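You operate a simulated robot arm through the tools that you are given. There is no shell and no other tool. Be economical: measure what you need, move in short steps, check, and stop when the job is done.

The job below is to be done with a simulated two-armed robot. You get a single attempt, and the scene is never put back.

TASK
Take the grey cloth from the teal table and lay it out flat on the beige table.

Only the result counts: the job must be done as asked and must still hold three seconds after the hand-in. Knocking over, shifting, dropping, spilling or breaking anything else fails it. Flat cloth is picked up by pressing the open fingertips on it (5 to 10 N) and closing them slowly along it; thin cloth reads only 2 to 8 mm in the jaws.

THE ROBOT
Two 7-joint arms with two-finger grippers on one trunk, on a base that drives. Base frame: it is fixed to the floor where the robot stands at the start and does not move with it; the origin is under the middle of the robot, x ahead of it, y to its left, z up; the surface under the hand at the start is at about z = 0.8. Units: m, degrees, N and s.
The left shoulder is at the start at [0.045, 0.16, 1.105], the right one opposite. With the tool pointing down near the work surface each hand reaches from about 0.28 to 0.74 m from the robot's upright axis, wherever it stands, measured 20 degrees to its own side. Places, roughly: beige table [2.9, 0, 0.8]. Payload 2.45 kg a hand.
The TCP of each hand is the grasp point between the finger pads, 0.026 m short of the fingertips. In the tool frame z runs along the fingers and y along their closing line. Largest opening 0.096 m; the body of the gripper starts 0.069 m behind the TCP.
Orientation is that of the tool frame in the base frame, as a unit quaternion [x, y, z, w]. With the fingers straight down and closing along the base's y, the tool's x points along the base's -x, its y along +y and its z along -z.

THE INTERFACE
- The arms move only by the tool play_rows. It takes "left_commands", "right_commands" or both (then of equal length, played together; a hand with none holds still); each is a list of rows, each a list of 7 numbers: the shift along the tool's x, y, z in units of 40 mm (1.0 is 40 mm), then the turn, a rotation vector about the tool's x, y, z in units of 6 degrees (1.0 is 6 degrees), then the opening, from 0 (shut) to 1 (fully open). In form: [[x, y, z, wx, wy, wz, grip], ...]. A call has 1 to 12 rows; each row shifts and turns the commanded pose from where the row before left it, along the tool's axes as they then stand. A call with a number of a shift or a turn outside -1 to 1 is refused whole. Each row takes 0.2 s and may step no farther than 0.05 m and 8.6 degrees from the row before; otherwise, or with a gripper value out of range, the whole call is refused. Where a pose cannot be reached the arm comes as near as it can. A force on the tool above 40 N (or 10 N above the force at the start of the call, whichever is more), or a blocked arm, ends the call early, and 0.2 s more pass. The fingers move at their own pace and stop on an object; they squeeze with about 45 N. The grip force told is the motor's: it shows also when the fingers shut on nothing. Time passes only in rows, and 0.2 s behind the last, so rows that do not move let the fingers close. The reply holds the time, the measured pose of the TCP, the force on the tool along the base axes, the opening and the grip force, in the units named above and with some noise, with the torque about the TCP (base axes, N m) and any sound that the robot's microphone picked up.
- Cameras (640 x 400 px; columns grow to the right, rows downward): "scene" is now at [0.1179, -0.0123, 1.5672]; the picture's right is [-0.17, -0.99, -0.00], its down [-0.85, 0.14, -0.51] and it looks along [0.51, -0.09, -0.86] (base axes); focal length 278 px, centre (320, 200). "left" rides on the left gripper at [0.082, -0.003, -0.098] in its tool frame; the picture's right is [0.04, 1.00, 0.00], its down [-0.73, 0.03, -0.68] and it looks along [-0.68, 0.03, 0.73] (tool axes); focal length 256 px, centre (320, 200). "right" rides on the right gripper at [0.082, 0.003, -0.098] in its tool frame; the picture's right is [-0.04, 1.00, 0.00], its down [-0.73, -0.03, -0.68] and it looks along [-0.68, -0.03, 0.73] (tool axes); focal length 256 px, centre (320, 200). There is no depth. A picture from a camera that has moved, and an enlarged one, comes with that camera's place and axes in the base frame and with its lens.
- snapshot(camera): a new picture of that camera. The clock stands still meanwhile.
- raise_lower(by): slides the trunk up (or, below 0, down) by that many m; the arms and the scene camera ride with it, the base frame stays. It gives what a move gives, with no picture.
- drive_base(legs): drives the robot by 1 to 6 legs, each [ahead, left, turn to the left] in m, m and degrees, along the robot's own axes; the way and the turn of a leg run together, so that a leg with both is an arc; at most 1.5 m and 180 degrees a leg. The arms and the cameras ride along, it lands a little off, and it stops where it bumps. It gives what a move gives.
- pan_tilt(pan, tilt): turns the head with the scene camera to pan (to the left, within 120 degrees either way) and tilt (down, from -29 to 69), counted from straight ahead of the robot. It gives what a move gives.
- close_up(camera, box): a new picture of the part [left, top, right, bottom] of that camera's present view, enlarged. The clock stands still meanwhile.
- close_job(): hands the job in; it is judged then, once.

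Go step by step. Nothing tells you exact positions but the pictures and the camera data: compare them with the known pose of the tool, close in by small moves and look again before you grip or let go. The budget is 120 turns and 92 pictures, counting those below and the enlarged ones. Unless the task says otherwise, let go and move clear before handing in, and close with one line.

The tools are called as a command line: name --argument value ..., lists and objects as JSON in quotes. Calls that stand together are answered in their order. play_rows: Moves the arms, as the interface text tells. Its arguments: {"type":"object","properties":{"left_commands":{"type":"array","items":{"type":"array","items":{"type":"number"}}},"right_commands":{"type":"array","items":{"type":"array","items":{"type":"number"}}}},"required":[]} The other tools are called the same way: raise_lower (by) slides the trunk up or down; drive_base (legs) drives the base; pan_tilt (pan, tilt) turns the head that bears the scene camera; snapshot (camera) takes a picture; close_up (camera, box) takes an enlarged picture of a part of a camera's view; close_job () hands the job in.

At the start:

```text
clock: 0.0
left_tcp_pos: [0.5579, 0.174, 1.0119]
left_tool_rot: [-0.001, 1.0, 0.001, -0.002]
left_force: [0.5, 0.4, -1.4]
left_ft_torque: [0.0, 0.0, -0.01]
left_finger_gap: 0.0963
left_grip_force: 0.1
right_tcp_pos: [0.3561, -0.2792, 1.0142]
right_tool_rot: [0.0, 1.0, 0.0, -0.001]
right_force: [-0.1, 0.2, -0.1]
right_ft_torque: [0.0, 0.03, -0.05]
right_finger_gap: 0.0962
right_grip_force: 0.0
trunk travel left (down, up): [-0.275, 0.292]
robot x, y, heading: [0.0014, -0.0031, -0.1]
head pan, tilt: [-9.6, 58.8]
```

scene: 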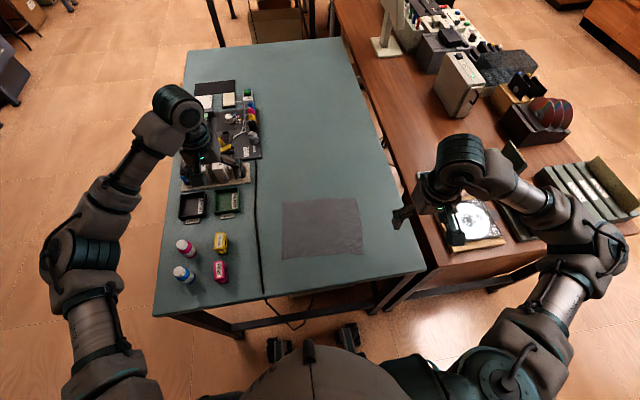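
right: 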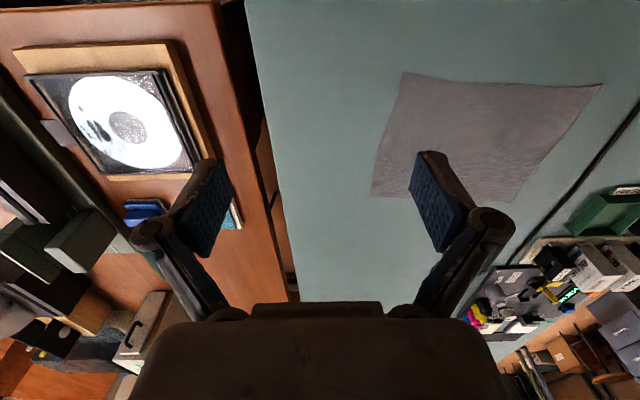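
left: 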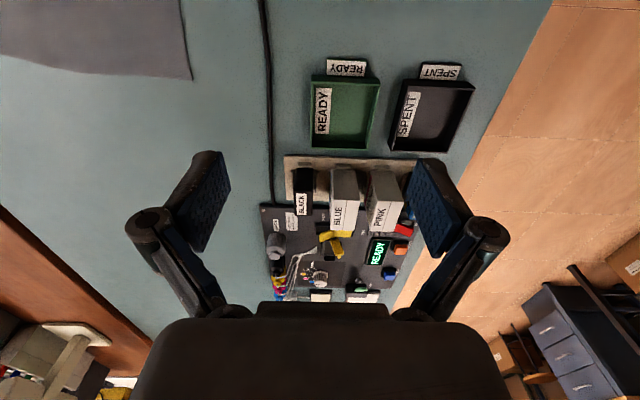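

The grey cloth lies at about x 0.37–0.58, y -0.21 to 0.05 on the teal table. I look ahead for the beige table and the way to it first.

pan_tilt --pan 0 --tilt 15

snapshot --camera "scene"

pan_tilt --pan 65 --tilt 35

snapshot --camera "scene"

```text
clock: 1.1
left_tcp_pos: [0.5549, 0.1739, 1.0137]
left_tool_rot: [-0.001, 1.0, 0.0, 0.0]
left_force: [0.7, 0.7, -0.2]
left_ft_torque: [-0.05, 0.0, -0.03]
left_finger_gap: 0.0962
left_grip_force: 0.0
right_tcp_pos: [0.3538, -0.2789, 1.014]
right_tool_rot: [0.001, 1.0, 0.0, 0.002]
right_force: [-0.8, -0.7, 0.3]
right_ft_torque: [-0.02, 0.0, -0.01]
right_finger_gap: 0.096
right_grip_force: 0.0
trunk travel left (down, up): [-0.275, 0.292]
robot x, y, heading: [-0.0003, 0.0013, 0.3]
head pan, tilt: [0.0, 15.0]
```

```text
88 pictures are left
camera scene: at [0.1445, -0.001, 1.6318], right [0.0, -1.0, 0.0], down [-0.26, 0.0, -0.96], along [0.96, 0.0, -0.26], focal length 278 px, centre (320, 200)
```

scene: 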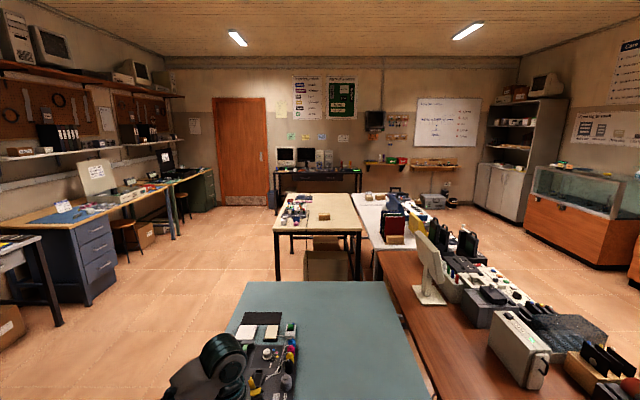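

```text
clock: 2.5
left_tcp_pos: [0.5555, 0.1727, 1.0134]
left_tool_rot: [-0.001, 1.0, 0.001, 0.002]
left_force: [-1.4, -1.0, 0.2]
left_ft_torque: [0.01, 0.02, 0.01]
left_finger_gap: 0.0961
left_grip_force: 0.1
right_tcp_pos: [0.3543, -0.279, 1.0156]
right_tool_rot: [-0.001, 1.0, 0.0, 0.001]
right_force: [0.1, 0.1, 0.2]
right_ft_torque: [0.01, 0.0, -0.03]
right_finger_gap: 0.096
right_grip_force: 0.0
trunk travel left (down, up): [-0.275, 0.292]
robot x, y, heading: [-0.0011, -0.0014, 0.0]
head pan, tilt: [65.0, 35.0]
```

```text
87 pictures are left
camera scene: at [0.0882, 0.079, 1.6002], right [0.91, -0.42, 0.0], down [-0.25, -0.52, -0.82], along [0.34, 0.74, -0.57], focal length 278 px, centre (320, 200)
```

scene: 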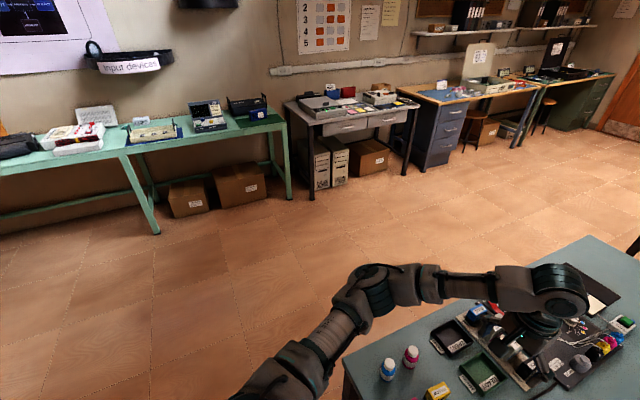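

pan_tilt --pan 0 --tilt 15

close_up --camera "scene" --box '[260, 170, 400, 285]'

pan_tilt --pan 0 --tilt 69

snapshot --camera "scene"

```text
clock: 3.8
left_tcp_pos: [0.5555, 0.1733, 1.014]
left_tool_rot: [-0.001, 1.0, 0.001, 0.0]
left_force: [-0.4, 0.0, -0.2]
left_ft_torque: [-0.03, -0.01, -0.03]
left_finger_gap: 0.0957
left_grip_force: 0.2
right_tcp_pos: [0.3535, -0.2787, 1.0148]
right_tool_rot: [-0.001, 1.0, 0.0, 0.001]
right_force: [-0.8, 0.2, 0.2]
right_ft_torque: [0.05, 0.02, 0.0]
right_finger_gap: 0.0961
right_grip_force: 0.1
trunk travel left (down, up): [-0.275, 0.292]
robot x, y, heading: [0.0022, 0.0025, -0.1]
head pan, tilt: [0.0, 15.0]
```

```text
3.48 times, centred on (330, 228) of scene
camera zoom: at [0.1444, -0.0009, 1.6319], right [0.0, -1.0, 0.0], down [-0.26, 0.0, -0.96], along [0.96, 0.0, -0.26], focal length 966 px, centre (285, 104)
```

zoom: 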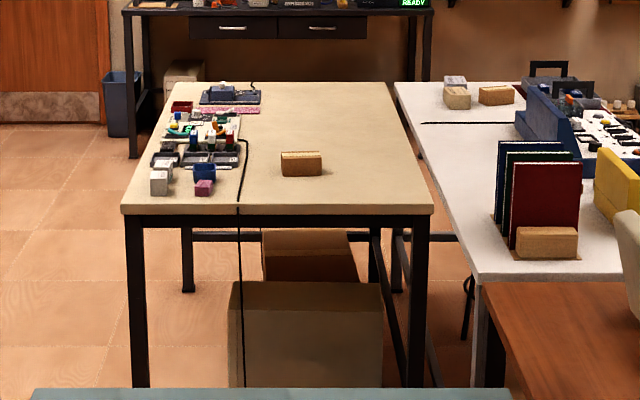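

```text
clock: 5.1
left_tcp_pos: [0.5539, 0.1737, 1.0139]
left_tool_rot: [-0.001, 1.0, 0.001, 0.0]
left_force: [-0.6, -0.4, -0.2]
left_ft_torque: [-0.01, 0.01, -0.04]
left_finger_gap: 0.0962
left_grip_force: 0.0
right_tcp_pos: [0.3527, -0.2794, 1.0163]
right_tool_rot: [0.0, 1.0, 0.0, 0.0]
right_force: [0.5, -0.8, 0.0]
right_ft_torque: [0.04, -0.02, -0.01]
right_finger_gap: 0.096
right_grip_force: 0.1
trunk travel left (down, up): [-0.275, 0.292]
robot x, y, heading: [-0.0008, 0.0021, -0.0]
head pan, tilt: [0.0, 68.8]
```

```text
85 pictures are left
camera scene: at [0.1067, -0.0009, 1.5564], right [0.0, -1.0, 0.0], down [-0.93, 0.0, -0.36], along [0.36, 0.0, -0.93], focal length 278 px, centre (320, 200)
```

scene: 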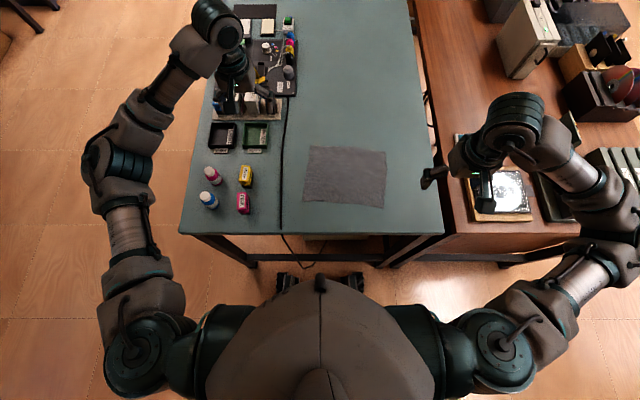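

The beige table has free space at its far end, reachable by the left aisle. I bring both hands above the two far corners of the cloth (about [0.58, 0.03] and [0.56, -0.21]), jaws half open.

play_rows --left_commands '[[-0.04, -0.92, 0, 0, 0, 0, 0.45], [-0.04, -0.92, 0, 0, 0, 0, 0.45], [-0.04, -0.92, 0, 0, 0, 0, 0.45], [-0.04, -0.92, 0, 0, 0, 0, 0.45], [-0.04, -0.92, 0, 0, 0, 0, 0.45], [0, 0, 0.84, 0, 0, 0, 0.45], [0, 0, 0.84, 0, 0, 0, 0.45], [0, 0, 0.84, 0, 0, 0, 0.45], [0, 0, 0.84, 0, 0, 0, 0.45], [0, 0, 0, 0, 0, 0, 0.45]]' --right_commands '[[-0.975, 0.57, 0, 0, 0, 0, 0.45], [-0.975, 0.57, 0, 0, 0, 0, 0.45], [-0.975, 0.57, 0, 0, 0, 0, 0.45], [-0.975, 0.57, 0, 0, 0, 0, 0.45], [-0.975, 0.57, 0, 0, 0, 0, 0.45], [0, 0, 0.84, 0, 0, 0, 0.45], [0, 0, 0.84, 0, 0, 0, 0.45], [0, 0, 0.84, 0, 0, 0, 0.45], [0, 0, 0.84, 0, 0, 0, 0.45], [0, 0, 0, 0, 0, 0, 0.45]]'

snapshot --camera "left"

snapshot --camera "right"

snapshot --camera "scene"

```text
clock: 7.3
left_tcp_pos: [0.5631, -0.0105, 0.8807]
left_tool_rot: [-0.001, 1.0, 0.001, 0.002]
left_force: [0.7, -0.1, -0.2]
left_ft_torque: [0.03, -0.04, 0.02]
left_finger_gap: 0.0435
left_grip_force: 0.1
right_tcp_pos: [0.5463, -0.1658, 0.8801]
right_tool_rot: [0.001, 1.0, 0.0, 0.002]
right_force: [0.5, 0.1, -0.2]
right_ft_torque: [-0.01, 0.01, 0.02]
right_finger_gap: 0.0431
right_grip_force: 0.1
trunk travel left (down, up): [-0.275, 0.292]
robot x, y, heading: [0.0005, 0.0025, -0.2]
head pan, tilt: [0.0, 68.8]
```

```text
84 pictures are left
camera left: at [0.48, -0.0136, 0.9782], right [-0.04, 1.0, 0.0], down [0.73, 0.03, 0.68], along [0.68, 0.03, -0.73], focal length 256 px, centre (320, 200)
```

left: 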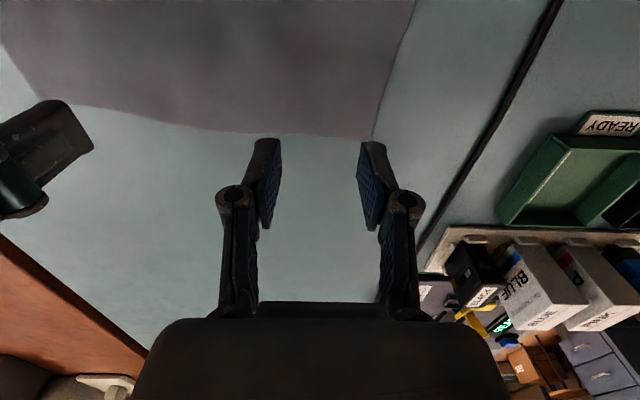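

```text
83 pictures are left
camera right: at [0.465, -0.1631, 0.9776], right [0.04, 1.0, 0.0], down [0.73, -0.03, 0.68], along [0.68, -0.03, -0.73], focal length 256 px, centre (320, 200)
```

right: 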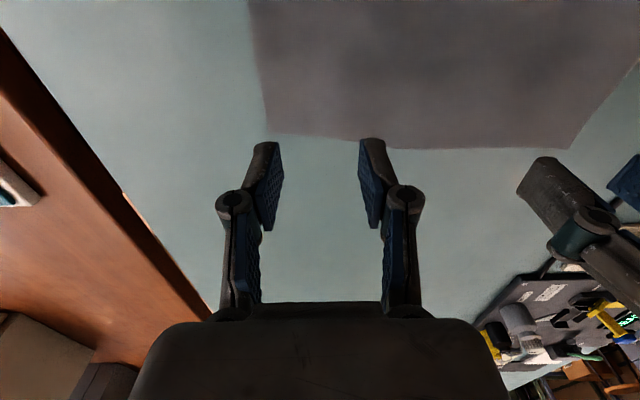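

```text
82 pictures are left
camera scene: at [0.1073, -0.0017, 1.5565], right [0.0, -1.0, 0.0], down [-0.93, 0.0, -0.36], along [0.36, 0.0, -0.93], focal length 278 px, centre (320, 200)
```

scene: 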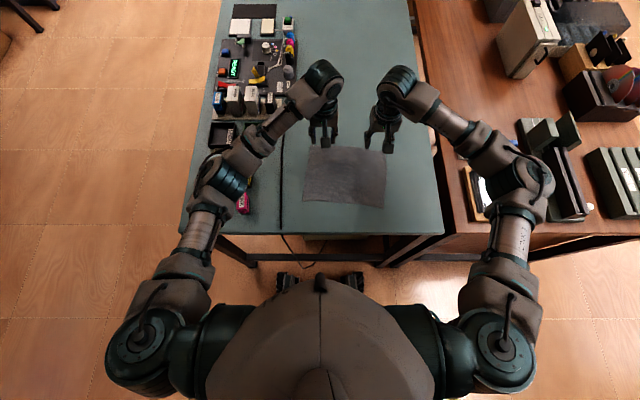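

Both jaws stand just inside the far corners. I lower to just above the cloth, then press in small steps.

play_rows --left_commands '[[0, 0, 0.6, 0, 0, 0, 0.45], [0, 0, 0.5, 0, 0, 0, 0.45], [0, 0, 0.1, 0, 0, 0, 0.45], [0, 0, 0, 0, 0, 0, 0.45]]' --right_commands '[[0, 0, 0.6, 0, 0, 0, 0.45], [0, 0, 0.5, 0, 0, 0, 0.45], [0, 0, 0.1, 0, 0, 0, 0.45], [0, 0, 0, 0, 0, 0, 0.45]]'

snapshot --camera "left"

snapshot --camera "right"

```text
clock: 8.3
left_tcp_pos: [0.5623, -0.0105, 0.8312]
left_tool_rot: [-0.001, 1.0, 0.001, 0.001]
left_force: [-0.2, -0.1, 0.0]
left_ft_torque: [-0.02, 0.02, -0.01]
left_finger_gap: 0.043
left_grip_force: 0.1
right_tcp_pos: [0.5485, -0.164, 0.832]
right_tool_rot: [0.0, 1.0, 0.0, 0.001]
right_force: [-1.3, 0.6, 0.2]
right_ft_torque: [0.03, -0.01, 0.03]
right_finger_gap: 0.0434
right_grip_force: 0.0
trunk travel left (down, up): [-0.275, 0.292]
robot x, y, heading: [0.0025, 0.0033, -0.2]
head pan, tilt: [0.0, 68.8]
```

```text
81 pictures are left
camera left: at [0.4808, -0.0131, 0.9295], right [-0.04, 1.0, 0.0], down [0.73, 0.03, 0.68], along [0.68, 0.03, -0.73], focal length 256 px, centre (320, 200)
```

left: 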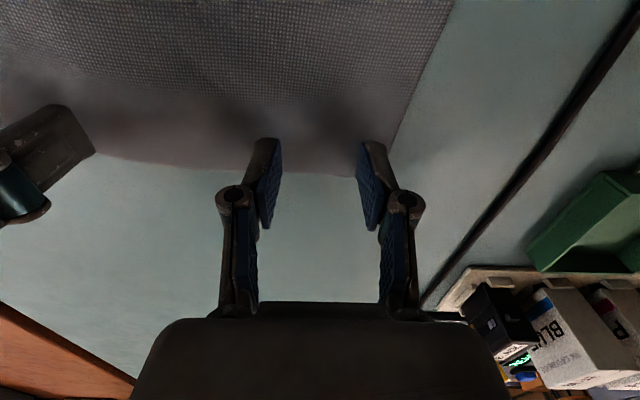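

```text
80 pictures are left
camera right: at [0.4675, -0.1619, 0.9301], right [0.04, 1.0, 0.0], down [0.73, -0.03, 0.68], along [0.68, -0.03, -0.73], focal length 256 px, centre (320, 200)
```

right: 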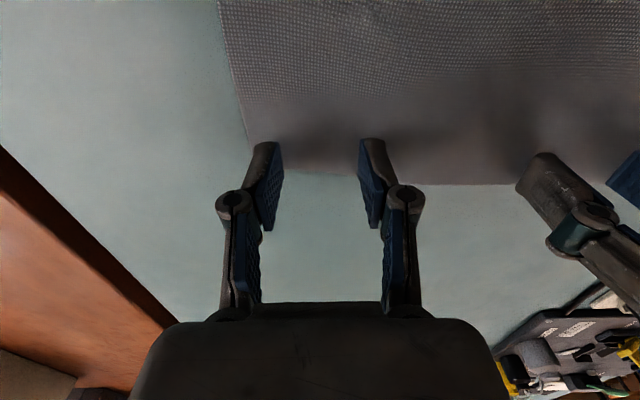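

The fingertips are over the cloth near its edge. Now pressing gently.

play_rows --left_commands '[[0, 0, 0.07, 0, 0, 0, 0.45], [0, 0, 0.07, 0, 0, 0, 0.45], [0, 0, 0, 0, 0, 0, 0.45]]' --right_commands '[[0, 0, 0.07, 0, 0, 0, 0.45], [0, 0, 0.07, 0, 0, 0, 0.45], [0, 0, 0, 0, 0, 0, 0.45]]'

```text
clock: 9.1
left_tcp_pos: [0.5629, -0.0111, 0.8262]
left_tool_rot: [0.0, 1.0, 0.001, 0.002]
left_force: [0.6, 0.7, 8.1]
left_ft_torque: [0.07, -0.05, 0.0]
left_finger_gap: 0.0442
left_grip_force: 0.9
right_tcp_pos: [0.5477, -0.1656, 0.8273]
right_tool_rot: [0.0, 1.0, 0.0, 0.001]
right_force: [-0.6, 0.3, 0.3]
right_ft_torque: [-0.01, -0.01, 0.0]
right_finger_gap: 0.0433
right_grip_force: 0.0
trunk travel left (down, up): [-0.275, 0.292]
robot x, y, heading: [0.0019, 0.0037, 0.0]
head pan, tilt: [0.0, 68.8]
```

play_rows --right_commands '[[0, 0, 0.035, 0, 0, 0, 0.45], [0, 0, 0, 0, 0, 0, 0.45]]'

```text
clock: 9.7
left_tcp_pos: [0.5623, -0.0105, 0.8266]
left_tool_rot: [0.0, 1.0, -0.001, 0.002]
left_force: [-0.2, -0.5, 14.3]
left_ft_torque: [-0.04, -0.01, -0.01]
left_finger_gap: 0.0441
left_grip_force: 5.6
right_tcp_pos: [0.5485, -0.1641, 0.8269]
right_tool_rot: [0.0, 1.0, 0.0, 0.002]
right_force: [0.1, 0.3, -0.3]
right_ft_torque: [0.01, -0.01, 0.0]
right_finger_gap: 0.0434
right_grip_force: 0.1
trunk travel left (down, up): [-0.275, 0.292]
robot x, y, heading: [-0.0028, 0.0012, -0.2]
head pan, tilt: [0.0, 68.8]
```

play_rows --left_commands '[[0, 0, -0.03, 0, 0, 0, 0.45], [0, 0, 0, 0, 0, 0, 0.45]]' --right_commands '[[0, 0, 0.035, 0, 0, 0, 0.45], [0, 0, 0, 0, 0, 0, 0.45]]'

```text
clock: 10.3
left_tcp_pos: [0.5614, -0.0107, 0.8256]
left_tool_rot: [0.0, 1.0, 0.001, 0.002]
left_force: [-0.5, 1.0, 5.4]
left_ft_torque: [0.01, -0.01, -0.02]
left_finger_gap: 0.0419
left_grip_force: 0.0
right_tcp_pos: [0.548, -0.1643, 0.826]
right_tool_rot: [0.0, 1.0, 0.0, 0.002]
right_force: [0.5, 0.5, 4.6]
right_ft_torque: [-0.13, 0.0, 0.01]
right_finger_gap: 0.0437
right_grip_force: 0.2
trunk travel left (down, up): [-0.275, 0.292]
robot x, y, heading: [0.0, 0.0011, 0.2]
head pan, tilt: [0.0, 68.8]
```

Both press about 5 N; now I close slowly along the cloth.

play_rows --left_commands '[[0, 0, 0.01, 0, 0, 0, 0.41], [0, 0, 0, 0, 0, 0, 0.37], [0, 0, 0, 0, 0, 0, 0.33], [0, 0, 0, 0, 0, 0, 0.29], [0, 0, 0, 0, 0, 0, 0.25], [0, 0, 0, 0, 0, 0, 0.21], [0, 0, 0, 0, 0, 0, 0.17], [0, 0, 0, 0, 0, 0, 0.13], [0, 0, 0, 0, 0, 0, 0.09], [0, 0, 0, 0, 0, 0, 0.05], [0, 0, 0, 0, 0, 0, 0], [0, 0, 0, 0, 0, 0, 0]]' --right_commands '[[0, 0, 0, 0, 0, 0, 0.41], [0, 0, 0, 0, 0, 0, 0.37], [0, 0, 0, 0, 0, 0, 0.33], [0, 0, 0, 0, 0, 0, 0.29], [0, 0, 0, 0, 0, 0, 0.25], [0, 0, 0, 0, 0, 0, 0.21], [0, 0, 0, 0, 0, 0, 0.17], [0, 0, 0, 0, 0, 0, 0.13], [0, 0, 0, 0, 0, 0, 0.09], [0, 0, 0, 0, 0, 0, 0.05], [0, 0, 0, 0, 0, 0, 0], [0, 0, 0, 0, 0, 0, 0]]'

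snapshot --camera "left"

snapshot --camera "right"

```text
clock: 12.9
left_tcp_pos: [0.5611, -0.0094, 0.8262]
left_tool_rot: [0.0, 1.0, 0.0, 0.002]
left_force: [-1.7, -8.9, 3.8]
left_ft_torque: [-0.2, 0.02, -0.08]
left_finger_gap: 0.0031
left_grip_force: 34.1
right_tcp_pos: [0.5466, -0.1645, 0.8262]
right_tool_rot: [-0.001, 1.0, 0.001, 0.002]
right_force: [-1.0, 9.1, 24.6]
right_ft_torque: [0.27, -0.14, 0.09]
right_finger_gap: 0.0016
right_grip_force: 30.9
trunk travel left (down, up): [-0.275, 0.292]
robot x, y, heading: [0.0029, 0.0027, -0.1]
head pan, tilt: [0.0, 68.8]
```

```text
79 pictures are left
camera left: at [0.4792, -0.0129, 0.9249], right [-0.04, 1.0, 0.0], down [0.73, 0.03, 0.68], along [0.68, 0.03, -0.73], focal length 256 px, centre (320, 200)
```

left: 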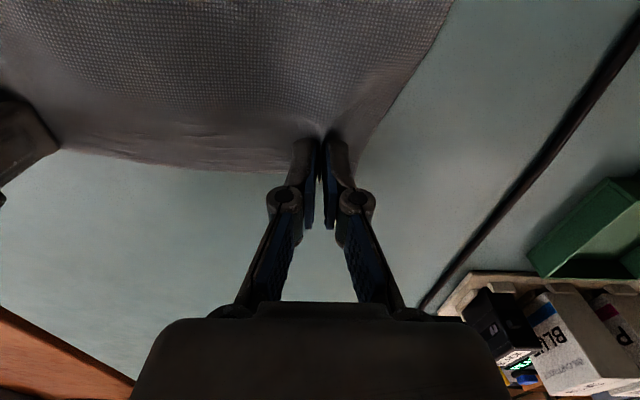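

```text
78 pictures are left
camera right: at [0.4658, -0.1611, 0.9237], right [0.04, 1.0, 0.0], down [0.73, -0.03, 0.68], along [0.68, -0.03, -0.73], focal length 256 px, centre (320, 200)
```

right: 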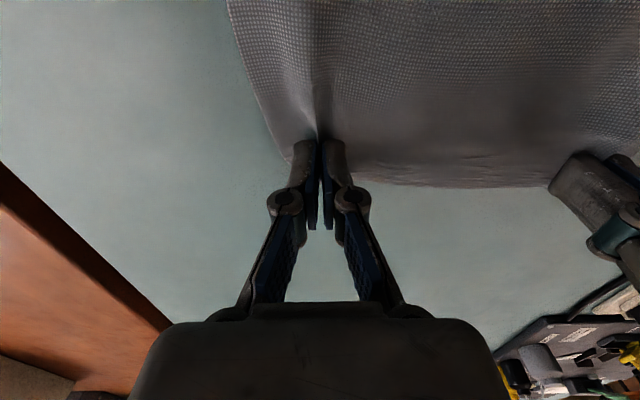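

Cloth is gathered in both jaws (9 N of pull between the hands). I ease the hands together slightly and lift 4 cm to check.

play_rows --left_commands '[[0, -0.08, -0.1, 0, 0, 0, 0], [0, -0.04, -0.2, 0, 0, 0, 0], [0, 0, -0.35, 0, 0, 0, 0], [0, 0, -0.35, 0, 0, 0, 0], [0, 0, 0, 0, 0, 0, 0]]' --right_commands '[[0, 0.08, -0.1, 0, 0, 0, 0], [0, 0.04, -0.2, 0, 0, 0, 0], [0, 0, -0.35, 0, 0, 0, 0], [0, 0, -0.35, 0, 0, 0, 0], [0, 0, 0, 0, 0, 0, 0]]'

snapshot --camera "left"

snapshot --camera "right"

```text
clock: 14.1
left_tcp_pos: [0.563, -0.0157, 0.8673]
left_tool_rot: [0.0, 1.0, 0.0, 0.002]
left_force: [-0.5, -0.8, 0.1]
left_ft_torque: [0.01, 0.05, -0.02]
left_finger_gap: 0.0042
left_grip_force: 40.0
right_tcp_pos: [0.5484, -0.1604, 0.8653]
right_tool_rot: [0.0, 1.0, 0.0, 0.002]
right_force: [-0.7, 0.4, 0.6]
right_ft_torque: [-0.01, -0.01, 0.06]
right_finger_gap: 0.0048
right_grip_force: 30.2
trunk travel left (down, up): [-0.275, 0.292]
robot x, y, heading: [-0.0028, -0.0011, -0.2]
head pan, tilt: [0.0, 68.8]
```

```text
77 pictures are left
camera left: at [0.4805, -0.0186, 0.9654], right [-0.04, 1.0, 0.0], down [0.73, 0.03, 0.68], along [0.68, 0.03, -0.73], focal length 256 px, centre (320, 200)
```

left: 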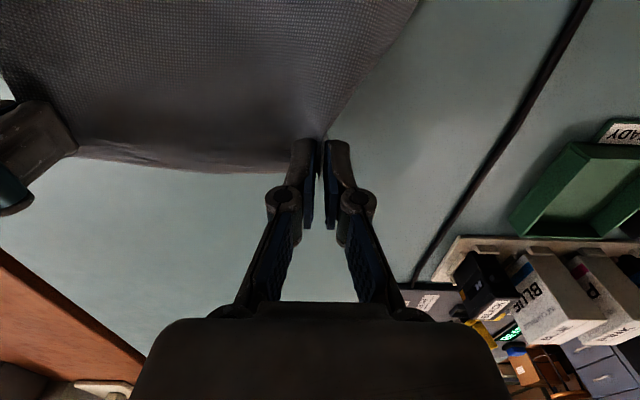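

```text
76 pictures are left
camera right: at [0.4671, -0.1577, 0.963], right [0.04, 1.0, 0.0], down [0.73, -0.03, 0.68], along [0.68, -0.03, -0.73], focal length 256 px, centre (320, 200)
```

right: 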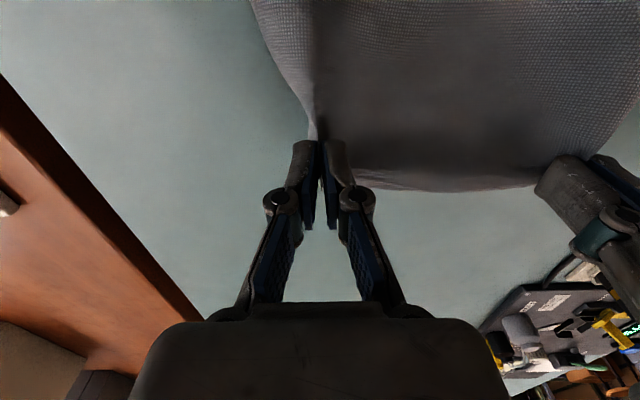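

Both corners hold (4–5 mm in the jaws). I lift the cloth clear of the table.

play_rows --left_commands '[[0, 0, -0.6, 0, 0, 0, 0], [0.1, 0, -0.9, 0, 0, 0, 0], [0.2, 0, -0.9, 0, 0, 0, 0], [0.3, 0, -0.9, 0, 0, 0, 0], [0.3, 0, -0.9, 0, 0, 0, 0], [0.4, 0, -0.9, 0, 0, 0, 0], [0.4, 0, -0.9, 0, 0, 0, 0], [0.4, 0, -0.9, 0, 0, 0, 0], [0, 0, 0, 0, 0, 0, 0]]' --right_commands '[[0, 0, -0.6, 0, 0, 0, 0], [0.1, 0, -0.9, 0, 0, 0, 0], [0.2, 0, -0.9, 0, 0, 0, 0], [0.3, 0, -0.9, 0, 0, 0, 0], [0.3, 0, -0.9, 0, 0, 0, 0], [0.4, 0, -0.9, 0, 0, 0, 0], [0.4, 0, -0.9, 0, 0, 0, 0], [0.4, 0, -0.9, 0, 0, 0, 0], [0, 0, 0, 0, 0, 0, 0]]'

snapshot --camera "scene"

snapshot --camera "left"

```text
clock: 16.1
left_tcp_pos: [0.4824, -0.0137, 1.1409]
left_tool_rot: [-0.001, 1.0, 0.0, 0.001]
left_force: [0.3, -0.9, -0.2]
left_ft_torque: [-0.04, 0.01, 0.01]
left_finger_gap: 0.0009
left_grip_force: 30.5
right_tcp_pos: [0.4648, -0.1621, 1.1405]
right_tool_rot: [0.0, 1.0, 0.001, 0.001]
right_force: [0.1, 1.1, 0.4]
right_ft_torque: [0.01, 0.04, 0.01]
right_finger_gap: 0.0015
right_grip_force: 29.1
trunk travel left (down, up): [-0.275, 0.292]
robot x, y, heading: [0.0011, 0.0005, 0.2]
head pan, tilt: [0.0, 68.8]
```

```text
75 pictures are left
camera scene: at [0.1089, -0.0013, 1.556], right [0.0, -1.0, 0.0], down [-0.93, 0.0, -0.36], along [0.36, 0.0, -0.93], focal length 278 px, centre (320, 200)
```

scene: 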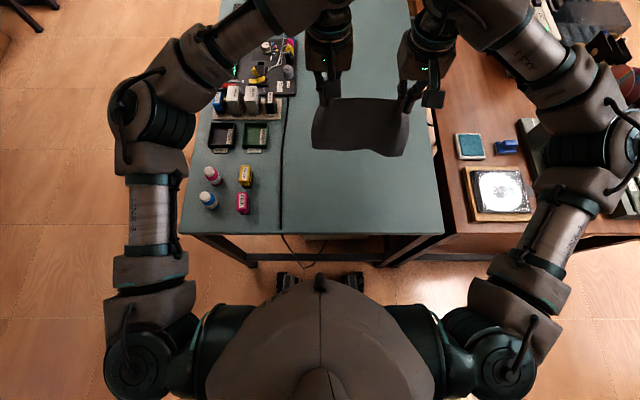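

```text
74 pictures are left
camera left: at [0.3994, -0.0175, 1.2397], right [-0.04, 1.0, 0.0], down [0.73, 0.03, 0.68], along [0.68, 0.03, -0.73], focal length 256 px, centre (320, 200)
```

left: 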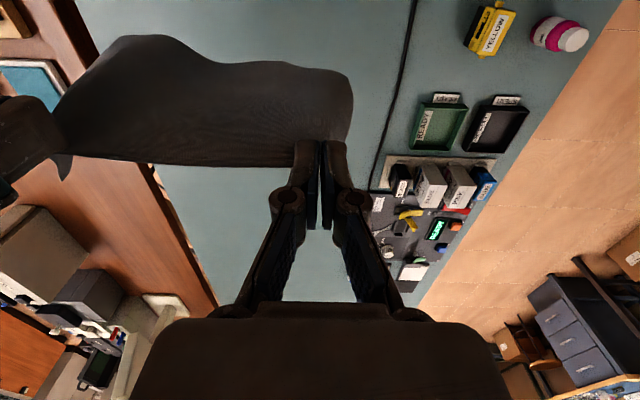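

The cloth hangs from both hands. I check both grips closely since the gap reading shrank.

close_up --camera "left" --box '[240, 90, 400, 190]'

close_up --camera "right" --box '[240, 90, 400, 190]'

close_up --camera "scene" --box '[290, 50, 460, 170]'

```text
4.00 times, centred on (320, 140) of left
camera zoom: at [0.3994, -0.0175, 1.2397], right [-0.04, 1.0, 0.0], down [0.73, 0.03, 0.68], along [0.68, 0.03, -0.73], focal length 1024 px, centre (320, 440)
```

zoom: 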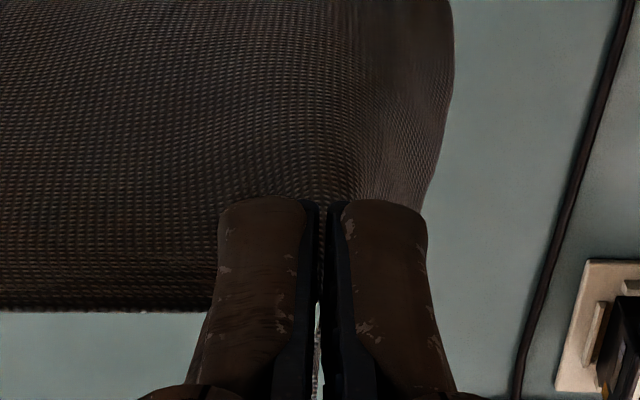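

```text
4.00 times, centred on (320, 140) of right
camera zoom: at [0.3832, -0.1582, 1.2386], right [0.04, 1.0, 0.0], down [0.73, -0.03, 0.68], along [0.68, -0.03, -0.73], focal length 1024 px, centre (320, 440)
```

zoom: 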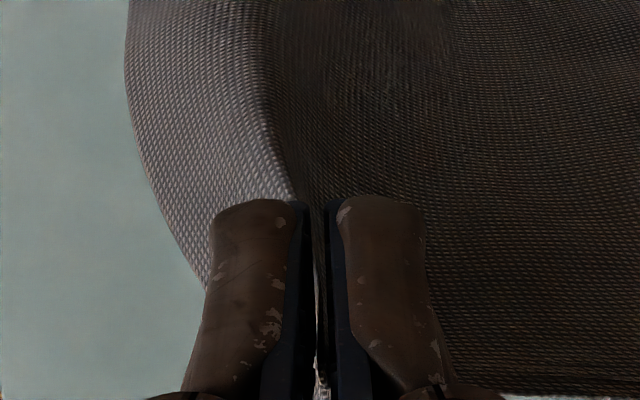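

```text
3.33 times, centred on (375, 110) of scene
camera zoom: at [0.1089, -0.0013, 1.556], right [0.0, -1.0, 0.0], down [-0.93, 0.0, -0.36], along [0.36, 0.0, -0.93], focal length 925 px, centre (137, 500)
```

zoom: 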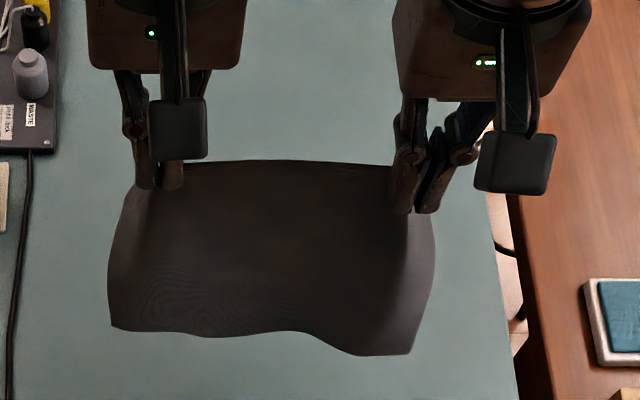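

The hold is sound. Before driving I check behind the robot.

pan_tilt --pan 120 --tilt 40

snapshot --camera "scene"

pan_tilt --pan -120 --tilt 40

snapshot --camera "scene"

```text
clock: 18.1
left_tcp_pos: [0.4819, -0.0145, 1.1416]
left_tool_rot: [-0.001, 1.0, 0.001, 0.0]
left_force: [-0.3, 0.1, -0.3]
left_ft_torque: [0.01, -0.01, -0.03]
left_finger_gap: 0.0009
left_grip_force: 30.8
right_tcp_pos: [0.4623, -0.1612, 1.1418]
right_tool_rot: [0.0, 1.0, 0.0, 0.001]
right_force: [0.4, 0.5, 1.4]
right_ft_torque: [-0.01, -0.04, 0.0]
right_finger_gap: 0.0006
right_grip_force: 27.4
trunk travel left (down, up): [-0.275, 0.292]
robot x, y, heading: [-0.0014, 0.0011, -0.2]
head pan, tilt: [120.0, 40.0]
```

```text
70 pictures are left
camera scene: at [0.0089, 0.0724, 1.593], right [0.87, 0.5, 0.0], down [0.32, -0.56, -0.77], along [-0.39, 0.66, -0.64], focal length 278 px, centre (320, 200)
```

scene: 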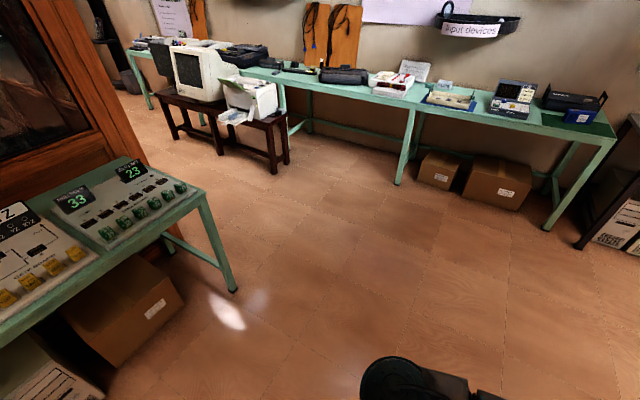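

```text
clock: 21.4
left_tcp_pos: [0.4795, -0.0144, 1.1416]
left_tool_rot: [-0.001, 1.0, 0.001, 0.001]
left_force: [1.0, -0.9, 1.1]
left_ft_torque: [0.01, -0.01, -0.04]
left_finger_gap: 0.001
left_grip_force: 30.7
right_tcp_pos: [0.4641, -0.16, 1.141]
right_tool_rot: [0.0, 1.0, 0.0, 0.001]
right_force: [0.3, -0.9, -4.3]
right_ft_torque: [0.02, -0.02, -0.01]
right_finger_gap: 0.0031
right_grip_force: 27.5
trunk travel left (down, up): [-0.275, 0.292]
robot x, y, heading: [0.001, 0.0018, 0.2]
head pan, tilt: [-120.0, 40.0]
```

```text
69 pictures are left
camera scene: at [0.009, -0.075, 1.5928], right [-0.87, 0.5, 0.0], down [0.32, 0.56, -0.77], along [-0.39, -0.66, -0.64], focal length 278 px, centre (320, 200)
```

scene: 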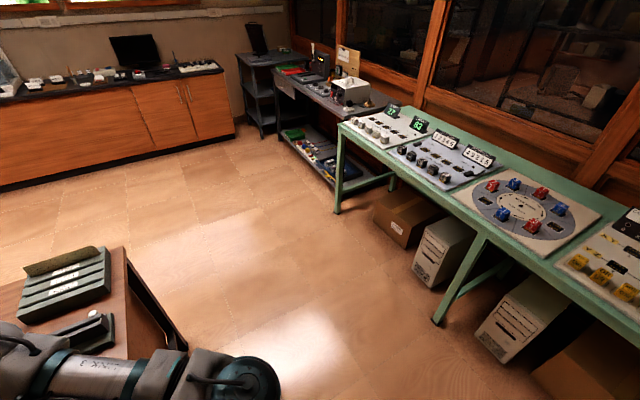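

Behind is free to x ≈ -0.95. I back off 0.42 m, then go left into the aisle.

drive_base --legs '[[-0.42, 0, 0], [0, 1.15, 0]]'

pan_tilt --pan 0 --tilt 40

snapshot --camera "scene"

```text
clock: 29.4
left_tcp_pos: [0.0735, 1.0836, 1.1414]
left_tool_rot: [0.016, 1.0, 0.003, 0.0]
left_force: [-0.9, -0.6, 0.9]
left_ft_torque: [0.0, -0.07, 0.04]
left_finger_gap: 0.0009
left_grip_force: 30.9
right_tcp_pos: [0.0518, 0.9377, 1.1403]
right_tool_rot: [0.016, 1.0, 0.003, 0.001]
right_force: [-0.6, -0.3, 1.0]
right_ft_torque: [0.0, 0.02, -0.01]
right_finger_gap: 0.0
right_grip_force: 26.9
trunk travel left (down, up): [-0.275, 0.292]
robot x, y, heading: [-0.4093, 1.1178, -1.6]
head pan, tilt: [-120.0, 40.0]
```

```text
clock: 31.4
left_tcp_pos: [0.0687, 1.0932, 1.1441]
left_tool_rot: [0.016, 1.0, -0.001, 0.003]
left_force: [-0.7, 0.3, 0.6]
left_ft_torque: [0.01, 0.01, -0.02]
left_finger_gap: 0.0008
left_grip_force: 30.9
right_tcp_pos: [0.0474, 0.948, 1.1445]
right_tool_rot: [0.016, 1.0, -0.002, 0.003]
right_force: [0.2, 0.7, 0.5]
right_ft_torque: [0.0, -0.01, -0.01]
right_finger_gap: 0.0019
right_grip_force: 29.5
trunk travel left (down, up): [-0.275, 0.292]
robot x, y, heading: [-0.4045, 1.1215, -1.9]
head pan, tilt: [0.0, 40.0]
```

```text
68 pictures are left
camera scene: at [-0.2696, 1.115, 1.5923], right [-0.03, -1.0, 0.0], down [-0.65, 0.02, -0.76], along [0.76, -0.02, -0.65], focal length 278 px, centre (320, 200)
```

scene: 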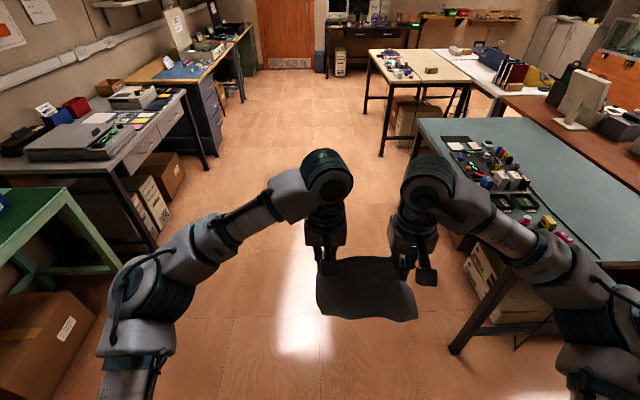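

drive_base --legs '[[0, 0, 1.9], [1.5, 0, 0], [1.5, 0, 0]]'

snapshot --camera "scene"

pan_tilt --pan -60 --tilt 35

snapshot --camera "scene"

```text
clock: 46.2
left_tcp_pos: [3.0627, 1.1452, 1.1448]
left_tool_rot: [-0.011, 1.0, 0.0, 0.003]
left_force: [0.1, -0.1, 0.2]
left_ft_torque: [-0.03, -0.01, 0.02]
left_finger_gap: 0.001
left_grip_force: 30.9
right_tcp_pos: [3.0491, 1.0005, 1.1437]
right_tool_rot: [-0.01, 1.0, -0.001, 0.003]
right_force: [0.1, 0.5, 0.0]
right_ft_torque: [-0.05, 0.02, 0.01]
right_finger_gap: 0.0034
right_grip_force: 38.4
trunk travel left (down, up): [-0.275, 0.292]
robot x, y, heading: [2.5868, 1.1481, 1.2]
head pan, tilt: [0.0, 40.0]
```

```text
67 pictures are left
camera scene: at [2.7236, 1.1507, 1.5924], right [0.02, -1.0, 0.0], down [-0.65, -0.01, -0.76], along [0.76, 0.02, -0.65], focal length 278 px, centre (320, 200)
```

scene: 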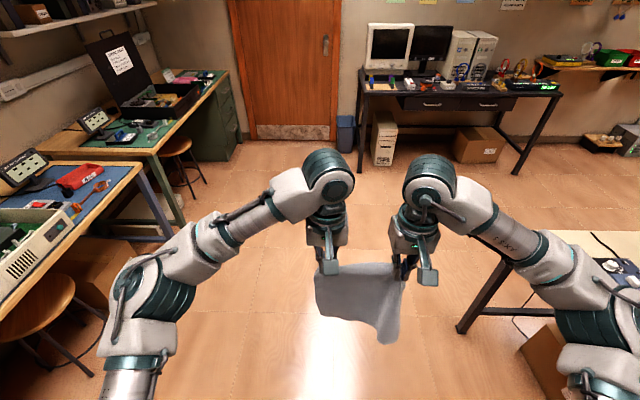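

```text
clock: 47.5
left_tcp_pos: [3.0599, 1.1467, 1.1464]
left_tool_rot: [-0.012, 1.0, 0.0, 0.005]
left_force: [-0.3, -0.6, 0.6]
left_ft_torque: [-0.01, -0.02, 0.0]
left_finger_gap: 0.001
left_grip_force: 30.4
right_tcp_pos: [3.0453, 0.9997, 1.1468]
right_tool_rot: [-0.01, 1.0, -0.001, 0.005]
right_force: [-1.0, 0.8, -0.8]
right_ft_torque: [-0.01, 0.0, -0.01]
right_finger_gap: 0.0047
right_grip_force: 33.8
trunk travel left (down, up): [-0.275, 0.292]
robot x, y, heading: [2.5867, 1.1492, 1.4]
head pan, tilt: [-60.0, 35.0]
```

```text
66 pictures are left
camera scene: at [2.6845, 1.0735, 1.6], right [-0.85, -0.52, 0.0], down [-0.3, 0.49, -0.82], along [0.42, -0.7, -0.58], focal length 278 px, centre (320, 200)
```

scene: 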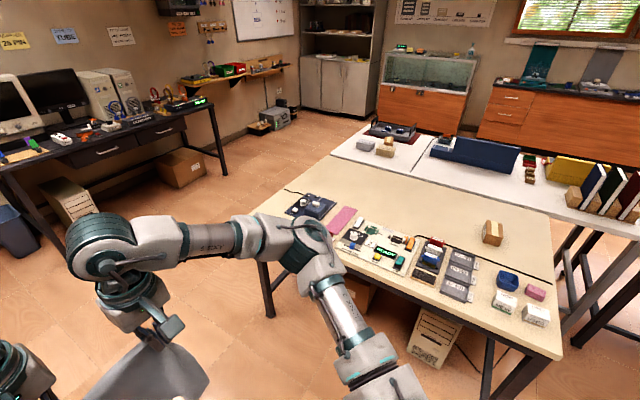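

The far end of the beige table (edge x≈3.48) is free for y between about -0.38 and 0.05. The cloth's right bottom looks lower now, so I check the grips.

snapshot --camera "right"

snapshot --camera "left"

close_up --camera "right" --box '[240, 90, 400, 190]'

```text
65 pictures are left
camera right: at [2.9635, 1.0008, 1.2428], right [0.02, 1.0, 0.0], down [0.73, -0.01, 0.69], along [0.69, -0.01, -0.73], focal length 256 px, centre (320, 200)
```

right: 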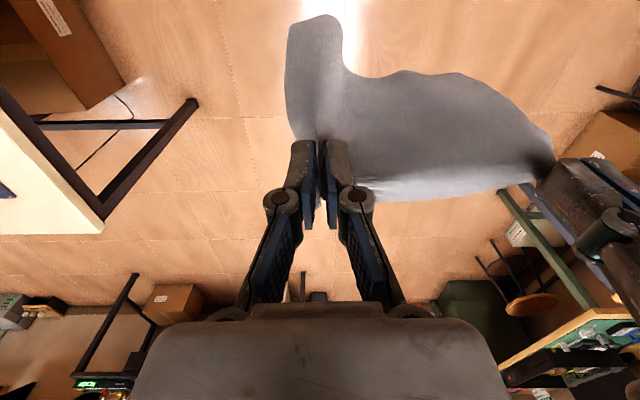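

```text
64 pictures are left
camera left: at [2.9761, 1.1417, 1.244], right [-0.06, 1.0, 0.0], down [0.73, 0.05, 0.69], along [0.69, 0.04, -0.73], focal length 256 px, centre (320, 200)
```

left: 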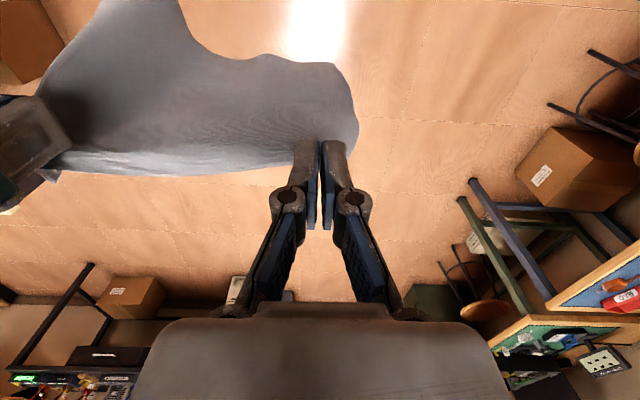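

```text
4.00 times, centred on (320, 140) of right
camera zoom: at [2.9635, 1.0008, 1.2428], right [0.02, 1.0, 0.0], down [0.73, -0.01, 0.69], along [0.69, -0.01, -0.73], focal length 1024 px, centre (320, 440)
```

zoom: 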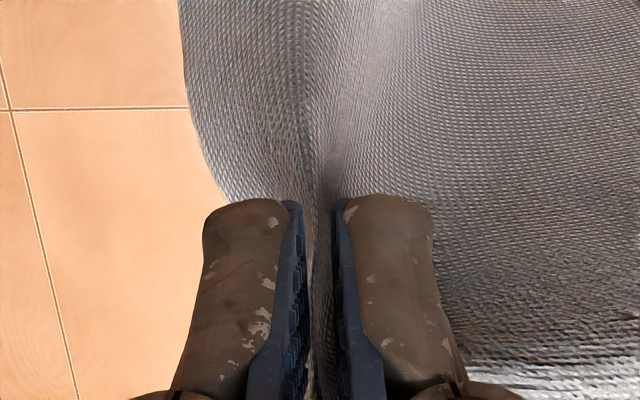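

Grips are good; the cloth is only swaying. I go on along the aisle past the beige table and turn to face back toward it.

drive_base --legs '[[0, 0, -1.4], [1.5, 0, 0], [0, 0, -90], [0, 0, -90]]'

pan_tilt --pan 35 --tilt 40

snapshot --camera "scene"

```text
clock: 62.8
left_tcp_pos: [3.6066, 1.1359, 1.1464]
left_tool_rot: [1.0, 0.005, -0.005, 0.0]
left_force: [0.5, 0.7, 0.5]
left_ft_torque: [-0.01, 0.0, 0.01]
left_finger_gap: 0.0
left_grip_force: 29.2
right_tcp_pos: [3.6214, 1.281, 1.1469]
right_tool_rot: [1.0, 0.004, -0.004, 0.0]
right_force: [-0.9, 0.1, 0.3]
right_ft_torque: [0.02, -0.03, 0.01]
right_finger_gap: 0.0001
right_grip_force: 28.8
trunk travel left (down, up): [-0.275, 0.292]
robot x, y, heading: [4.0789, 1.1307, -179.4]
head pan, tilt: [-60.0, 35.0]
```

```text
clock: 64.5
left_tcp_pos: [3.6112, 1.1351, 1.148]
left_tool_rot: [1.0, 0.006, -0.007, 0.0]
left_force: [0.4, 0.2, 0.2]
left_ft_torque: [0.03, 0.03, 0.0]
left_finger_gap: 0.0002
left_grip_force: 28.8
right_tcp_pos: [3.6258, 1.2825, 1.1474]
right_tool_rot: [1.0, 0.005, -0.006, -0.001]
right_force: [0.2, 0.3, -1.1]
right_ft_torque: [0.02, -0.02, -0.02]
right_finger_gap: 0.0
right_grip_force: 28.0
trunk travel left (down, up): [-0.275, 0.292]
robot x, y, heading: [4.0805, 1.1276, -179.3]
head pan, tilt: [35.0, 40.0]
```

```text
62 pictures are left
camera scene: at [3.9604, 1.0798, 1.5925], right [-0.58, 0.81, 0.0], down [0.53, 0.37, -0.76], along [-0.62, -0.45, -0.65], focal length 278 px, centre (320, 200)
```

scene: 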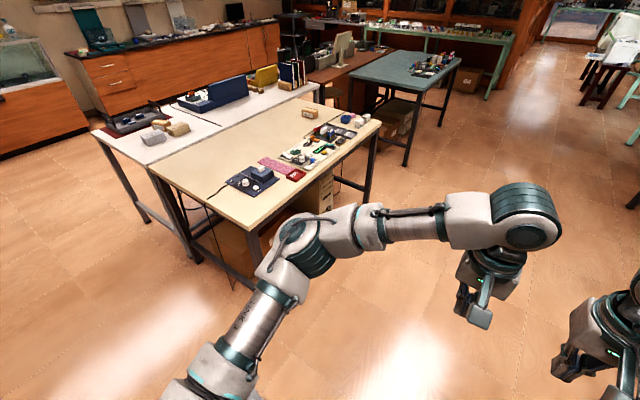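

I don't see the cloth between the hands here, and both gaps read about zero. I look right away.

snapshot --camera "left"

pan_tilt --pan 0 --tilt 60

snapshot --camera "scene"

```text
61 pictures are left
camera left: at [3.6926, 1.1404, 1.2456], right [0.05, -1.0, 0.0], down [-0.72, -0.04, 0.69], along [-0.69, -0.04, -0.72], focal length 256 px, centre (320, 200)
```

left: 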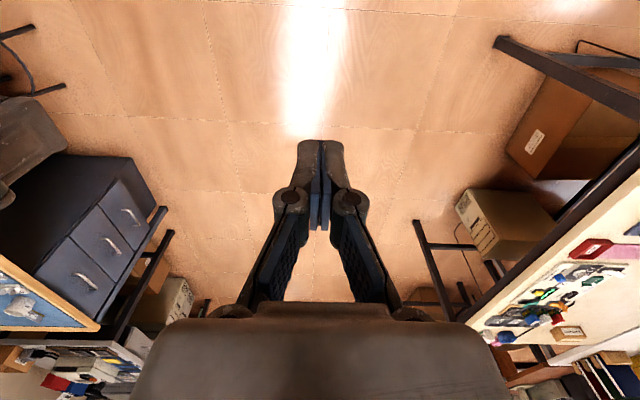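

```text
clock: 65.5
left_tcp_pos: [3.611, 1.1346, 1.1477]
left_tool_rot: [1.0, 0.005, -0.007, 0.0]
left_force: [-0.9, -0.3, 0.1]
left_ft_torque: [0.02, 0.02, 0.03]
left_finger_gap: 0.0001
left_grip_force: 28.2
right_tcp_pos: [3.6257, 1.282, 1.1471]
right_tool_rot: [1.0, 0.005, -0.007, 0.0]
right_force: [-0.8, 0.1, 0.3]
right_ft_torque: [0.04, 0.01, 0.02]
right_finger_gap: 0.0
right_grip_force: 28.6
trunk travel left (down, up): [-0.275, 0.292]
robot x, y, heading: [4.0775, 1.1284, -179.4]
head pan, tilt: [0.0, 60.0]
```

```text
60 pictures are left
camera scene: at [3.963, 1.1286, 1.5657], right [-0.01, 1.0, 0.0], down [0.87, 0.01, -0.5], along [-0.5, -0.01, -0.87], focal length 278 px, centre (320, 200)
```

scene: 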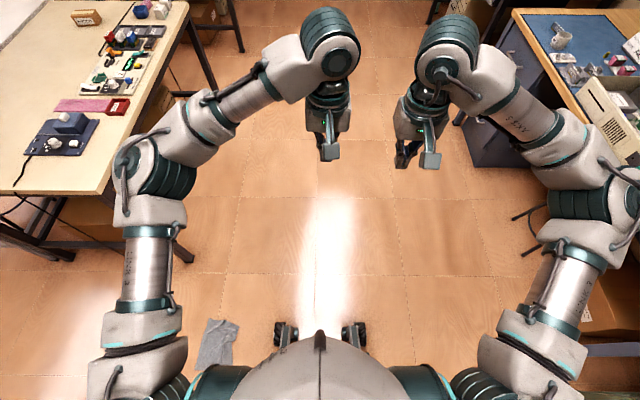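

The cloth slipped out during the turn and lies on the floor at about [3.89, 0.61]. I reposition so it lies in front of the left arm and look at it.

drive_base --legs '[[-0.3, 0, 0], [0, 0.35, 0]]'

pan_tilt --pan 15 --tilt 65

snapshot --camera "scene"

```text
clock: 69.4
left_tcp_pos: [3.9158, 0.8178, 1.1474]
left_tool_rot: [1.0, 0.003, -0.007, 0.008]
left_force: [1.3, 0.7, -1.1]
left_ft_torque: [-0.07, 0.08, 0.01]
left_finger_gap: 0.0
left_grip_force: 28.6
right_tcp_pos: [3.9301, 0.9634, 1.1453]
right_tool_rot: [1.0, 0.002, -0.006, 0.007]
right_force: [-0.4, 2.0, 0.5]
right_ft_torque: [-0.08, -0.05, 0.04]
right_finger_gap: 0.0
right_grip_force: 28.8
trunk travel left (down, up): [-0.275, 0.292]
robot x, y, heading: [4.3846, 0.7928, -179.7]
head pan, tilt: [0.0, 60.0]
```

```text
clock: 70.2
left_tcp_pos: [3.9202, 0.8183, 1.1496]
left_tool_rot: [1.0, 0.002, -0.009, 0.005]
left_force: [1.9, 1.4, 0.1]
left_ft_torque: [-0.08, 0.0, 0.01]
left_finger_gap: 0.0
left_grip_force: 28.7
right_tcp_pos: [3.9353, 0.9638, 1.1476]
right_tool_rot: [1.0, -0.001, -0.008, 0.005]
right_force: [-0.5, 1.1, -0.3]
right_ft_torque: [-0.13, -0.02, -0.02]
right_finger_gap: 0.0
right_grip_force: 28.5
trunk travel left (down, up): [-0.275, 0.292]
robot x, y, heading: [4.3847, 0.7958, -179.7]
head pan, tilt: [15.0, 65.0]
```

```text
59 pictures are left
camera scene: at [4.2755, 0.8042, 1.5602], right [-0.26, 0.96, -0.02], down [0.88, 0.23, -0.42], along [-0.4, -0.13, -0.91], focal length 278 px, centre (320, 200)
```

scene: 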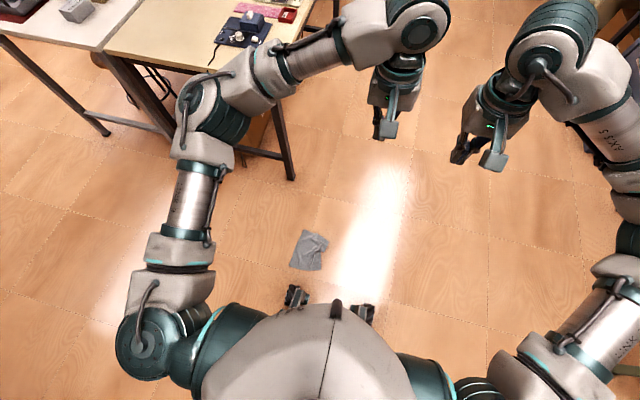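

close_up --camera "scene" --box '[260, 210, 370, 290]'

```text
5.00 times, centred on (315, 250) of scene
camera zoom: at [4.2755, 0.8042, 1.5602], right [-0.26, 0.96, -0.02], down [0.88, 0.23, -0.42], along [-0.4, -0.13, -0.91], focal length 1388 px, centre (345, -50)
```

zoom: 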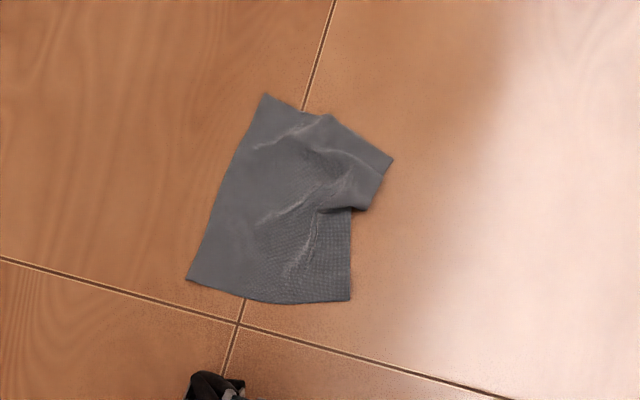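

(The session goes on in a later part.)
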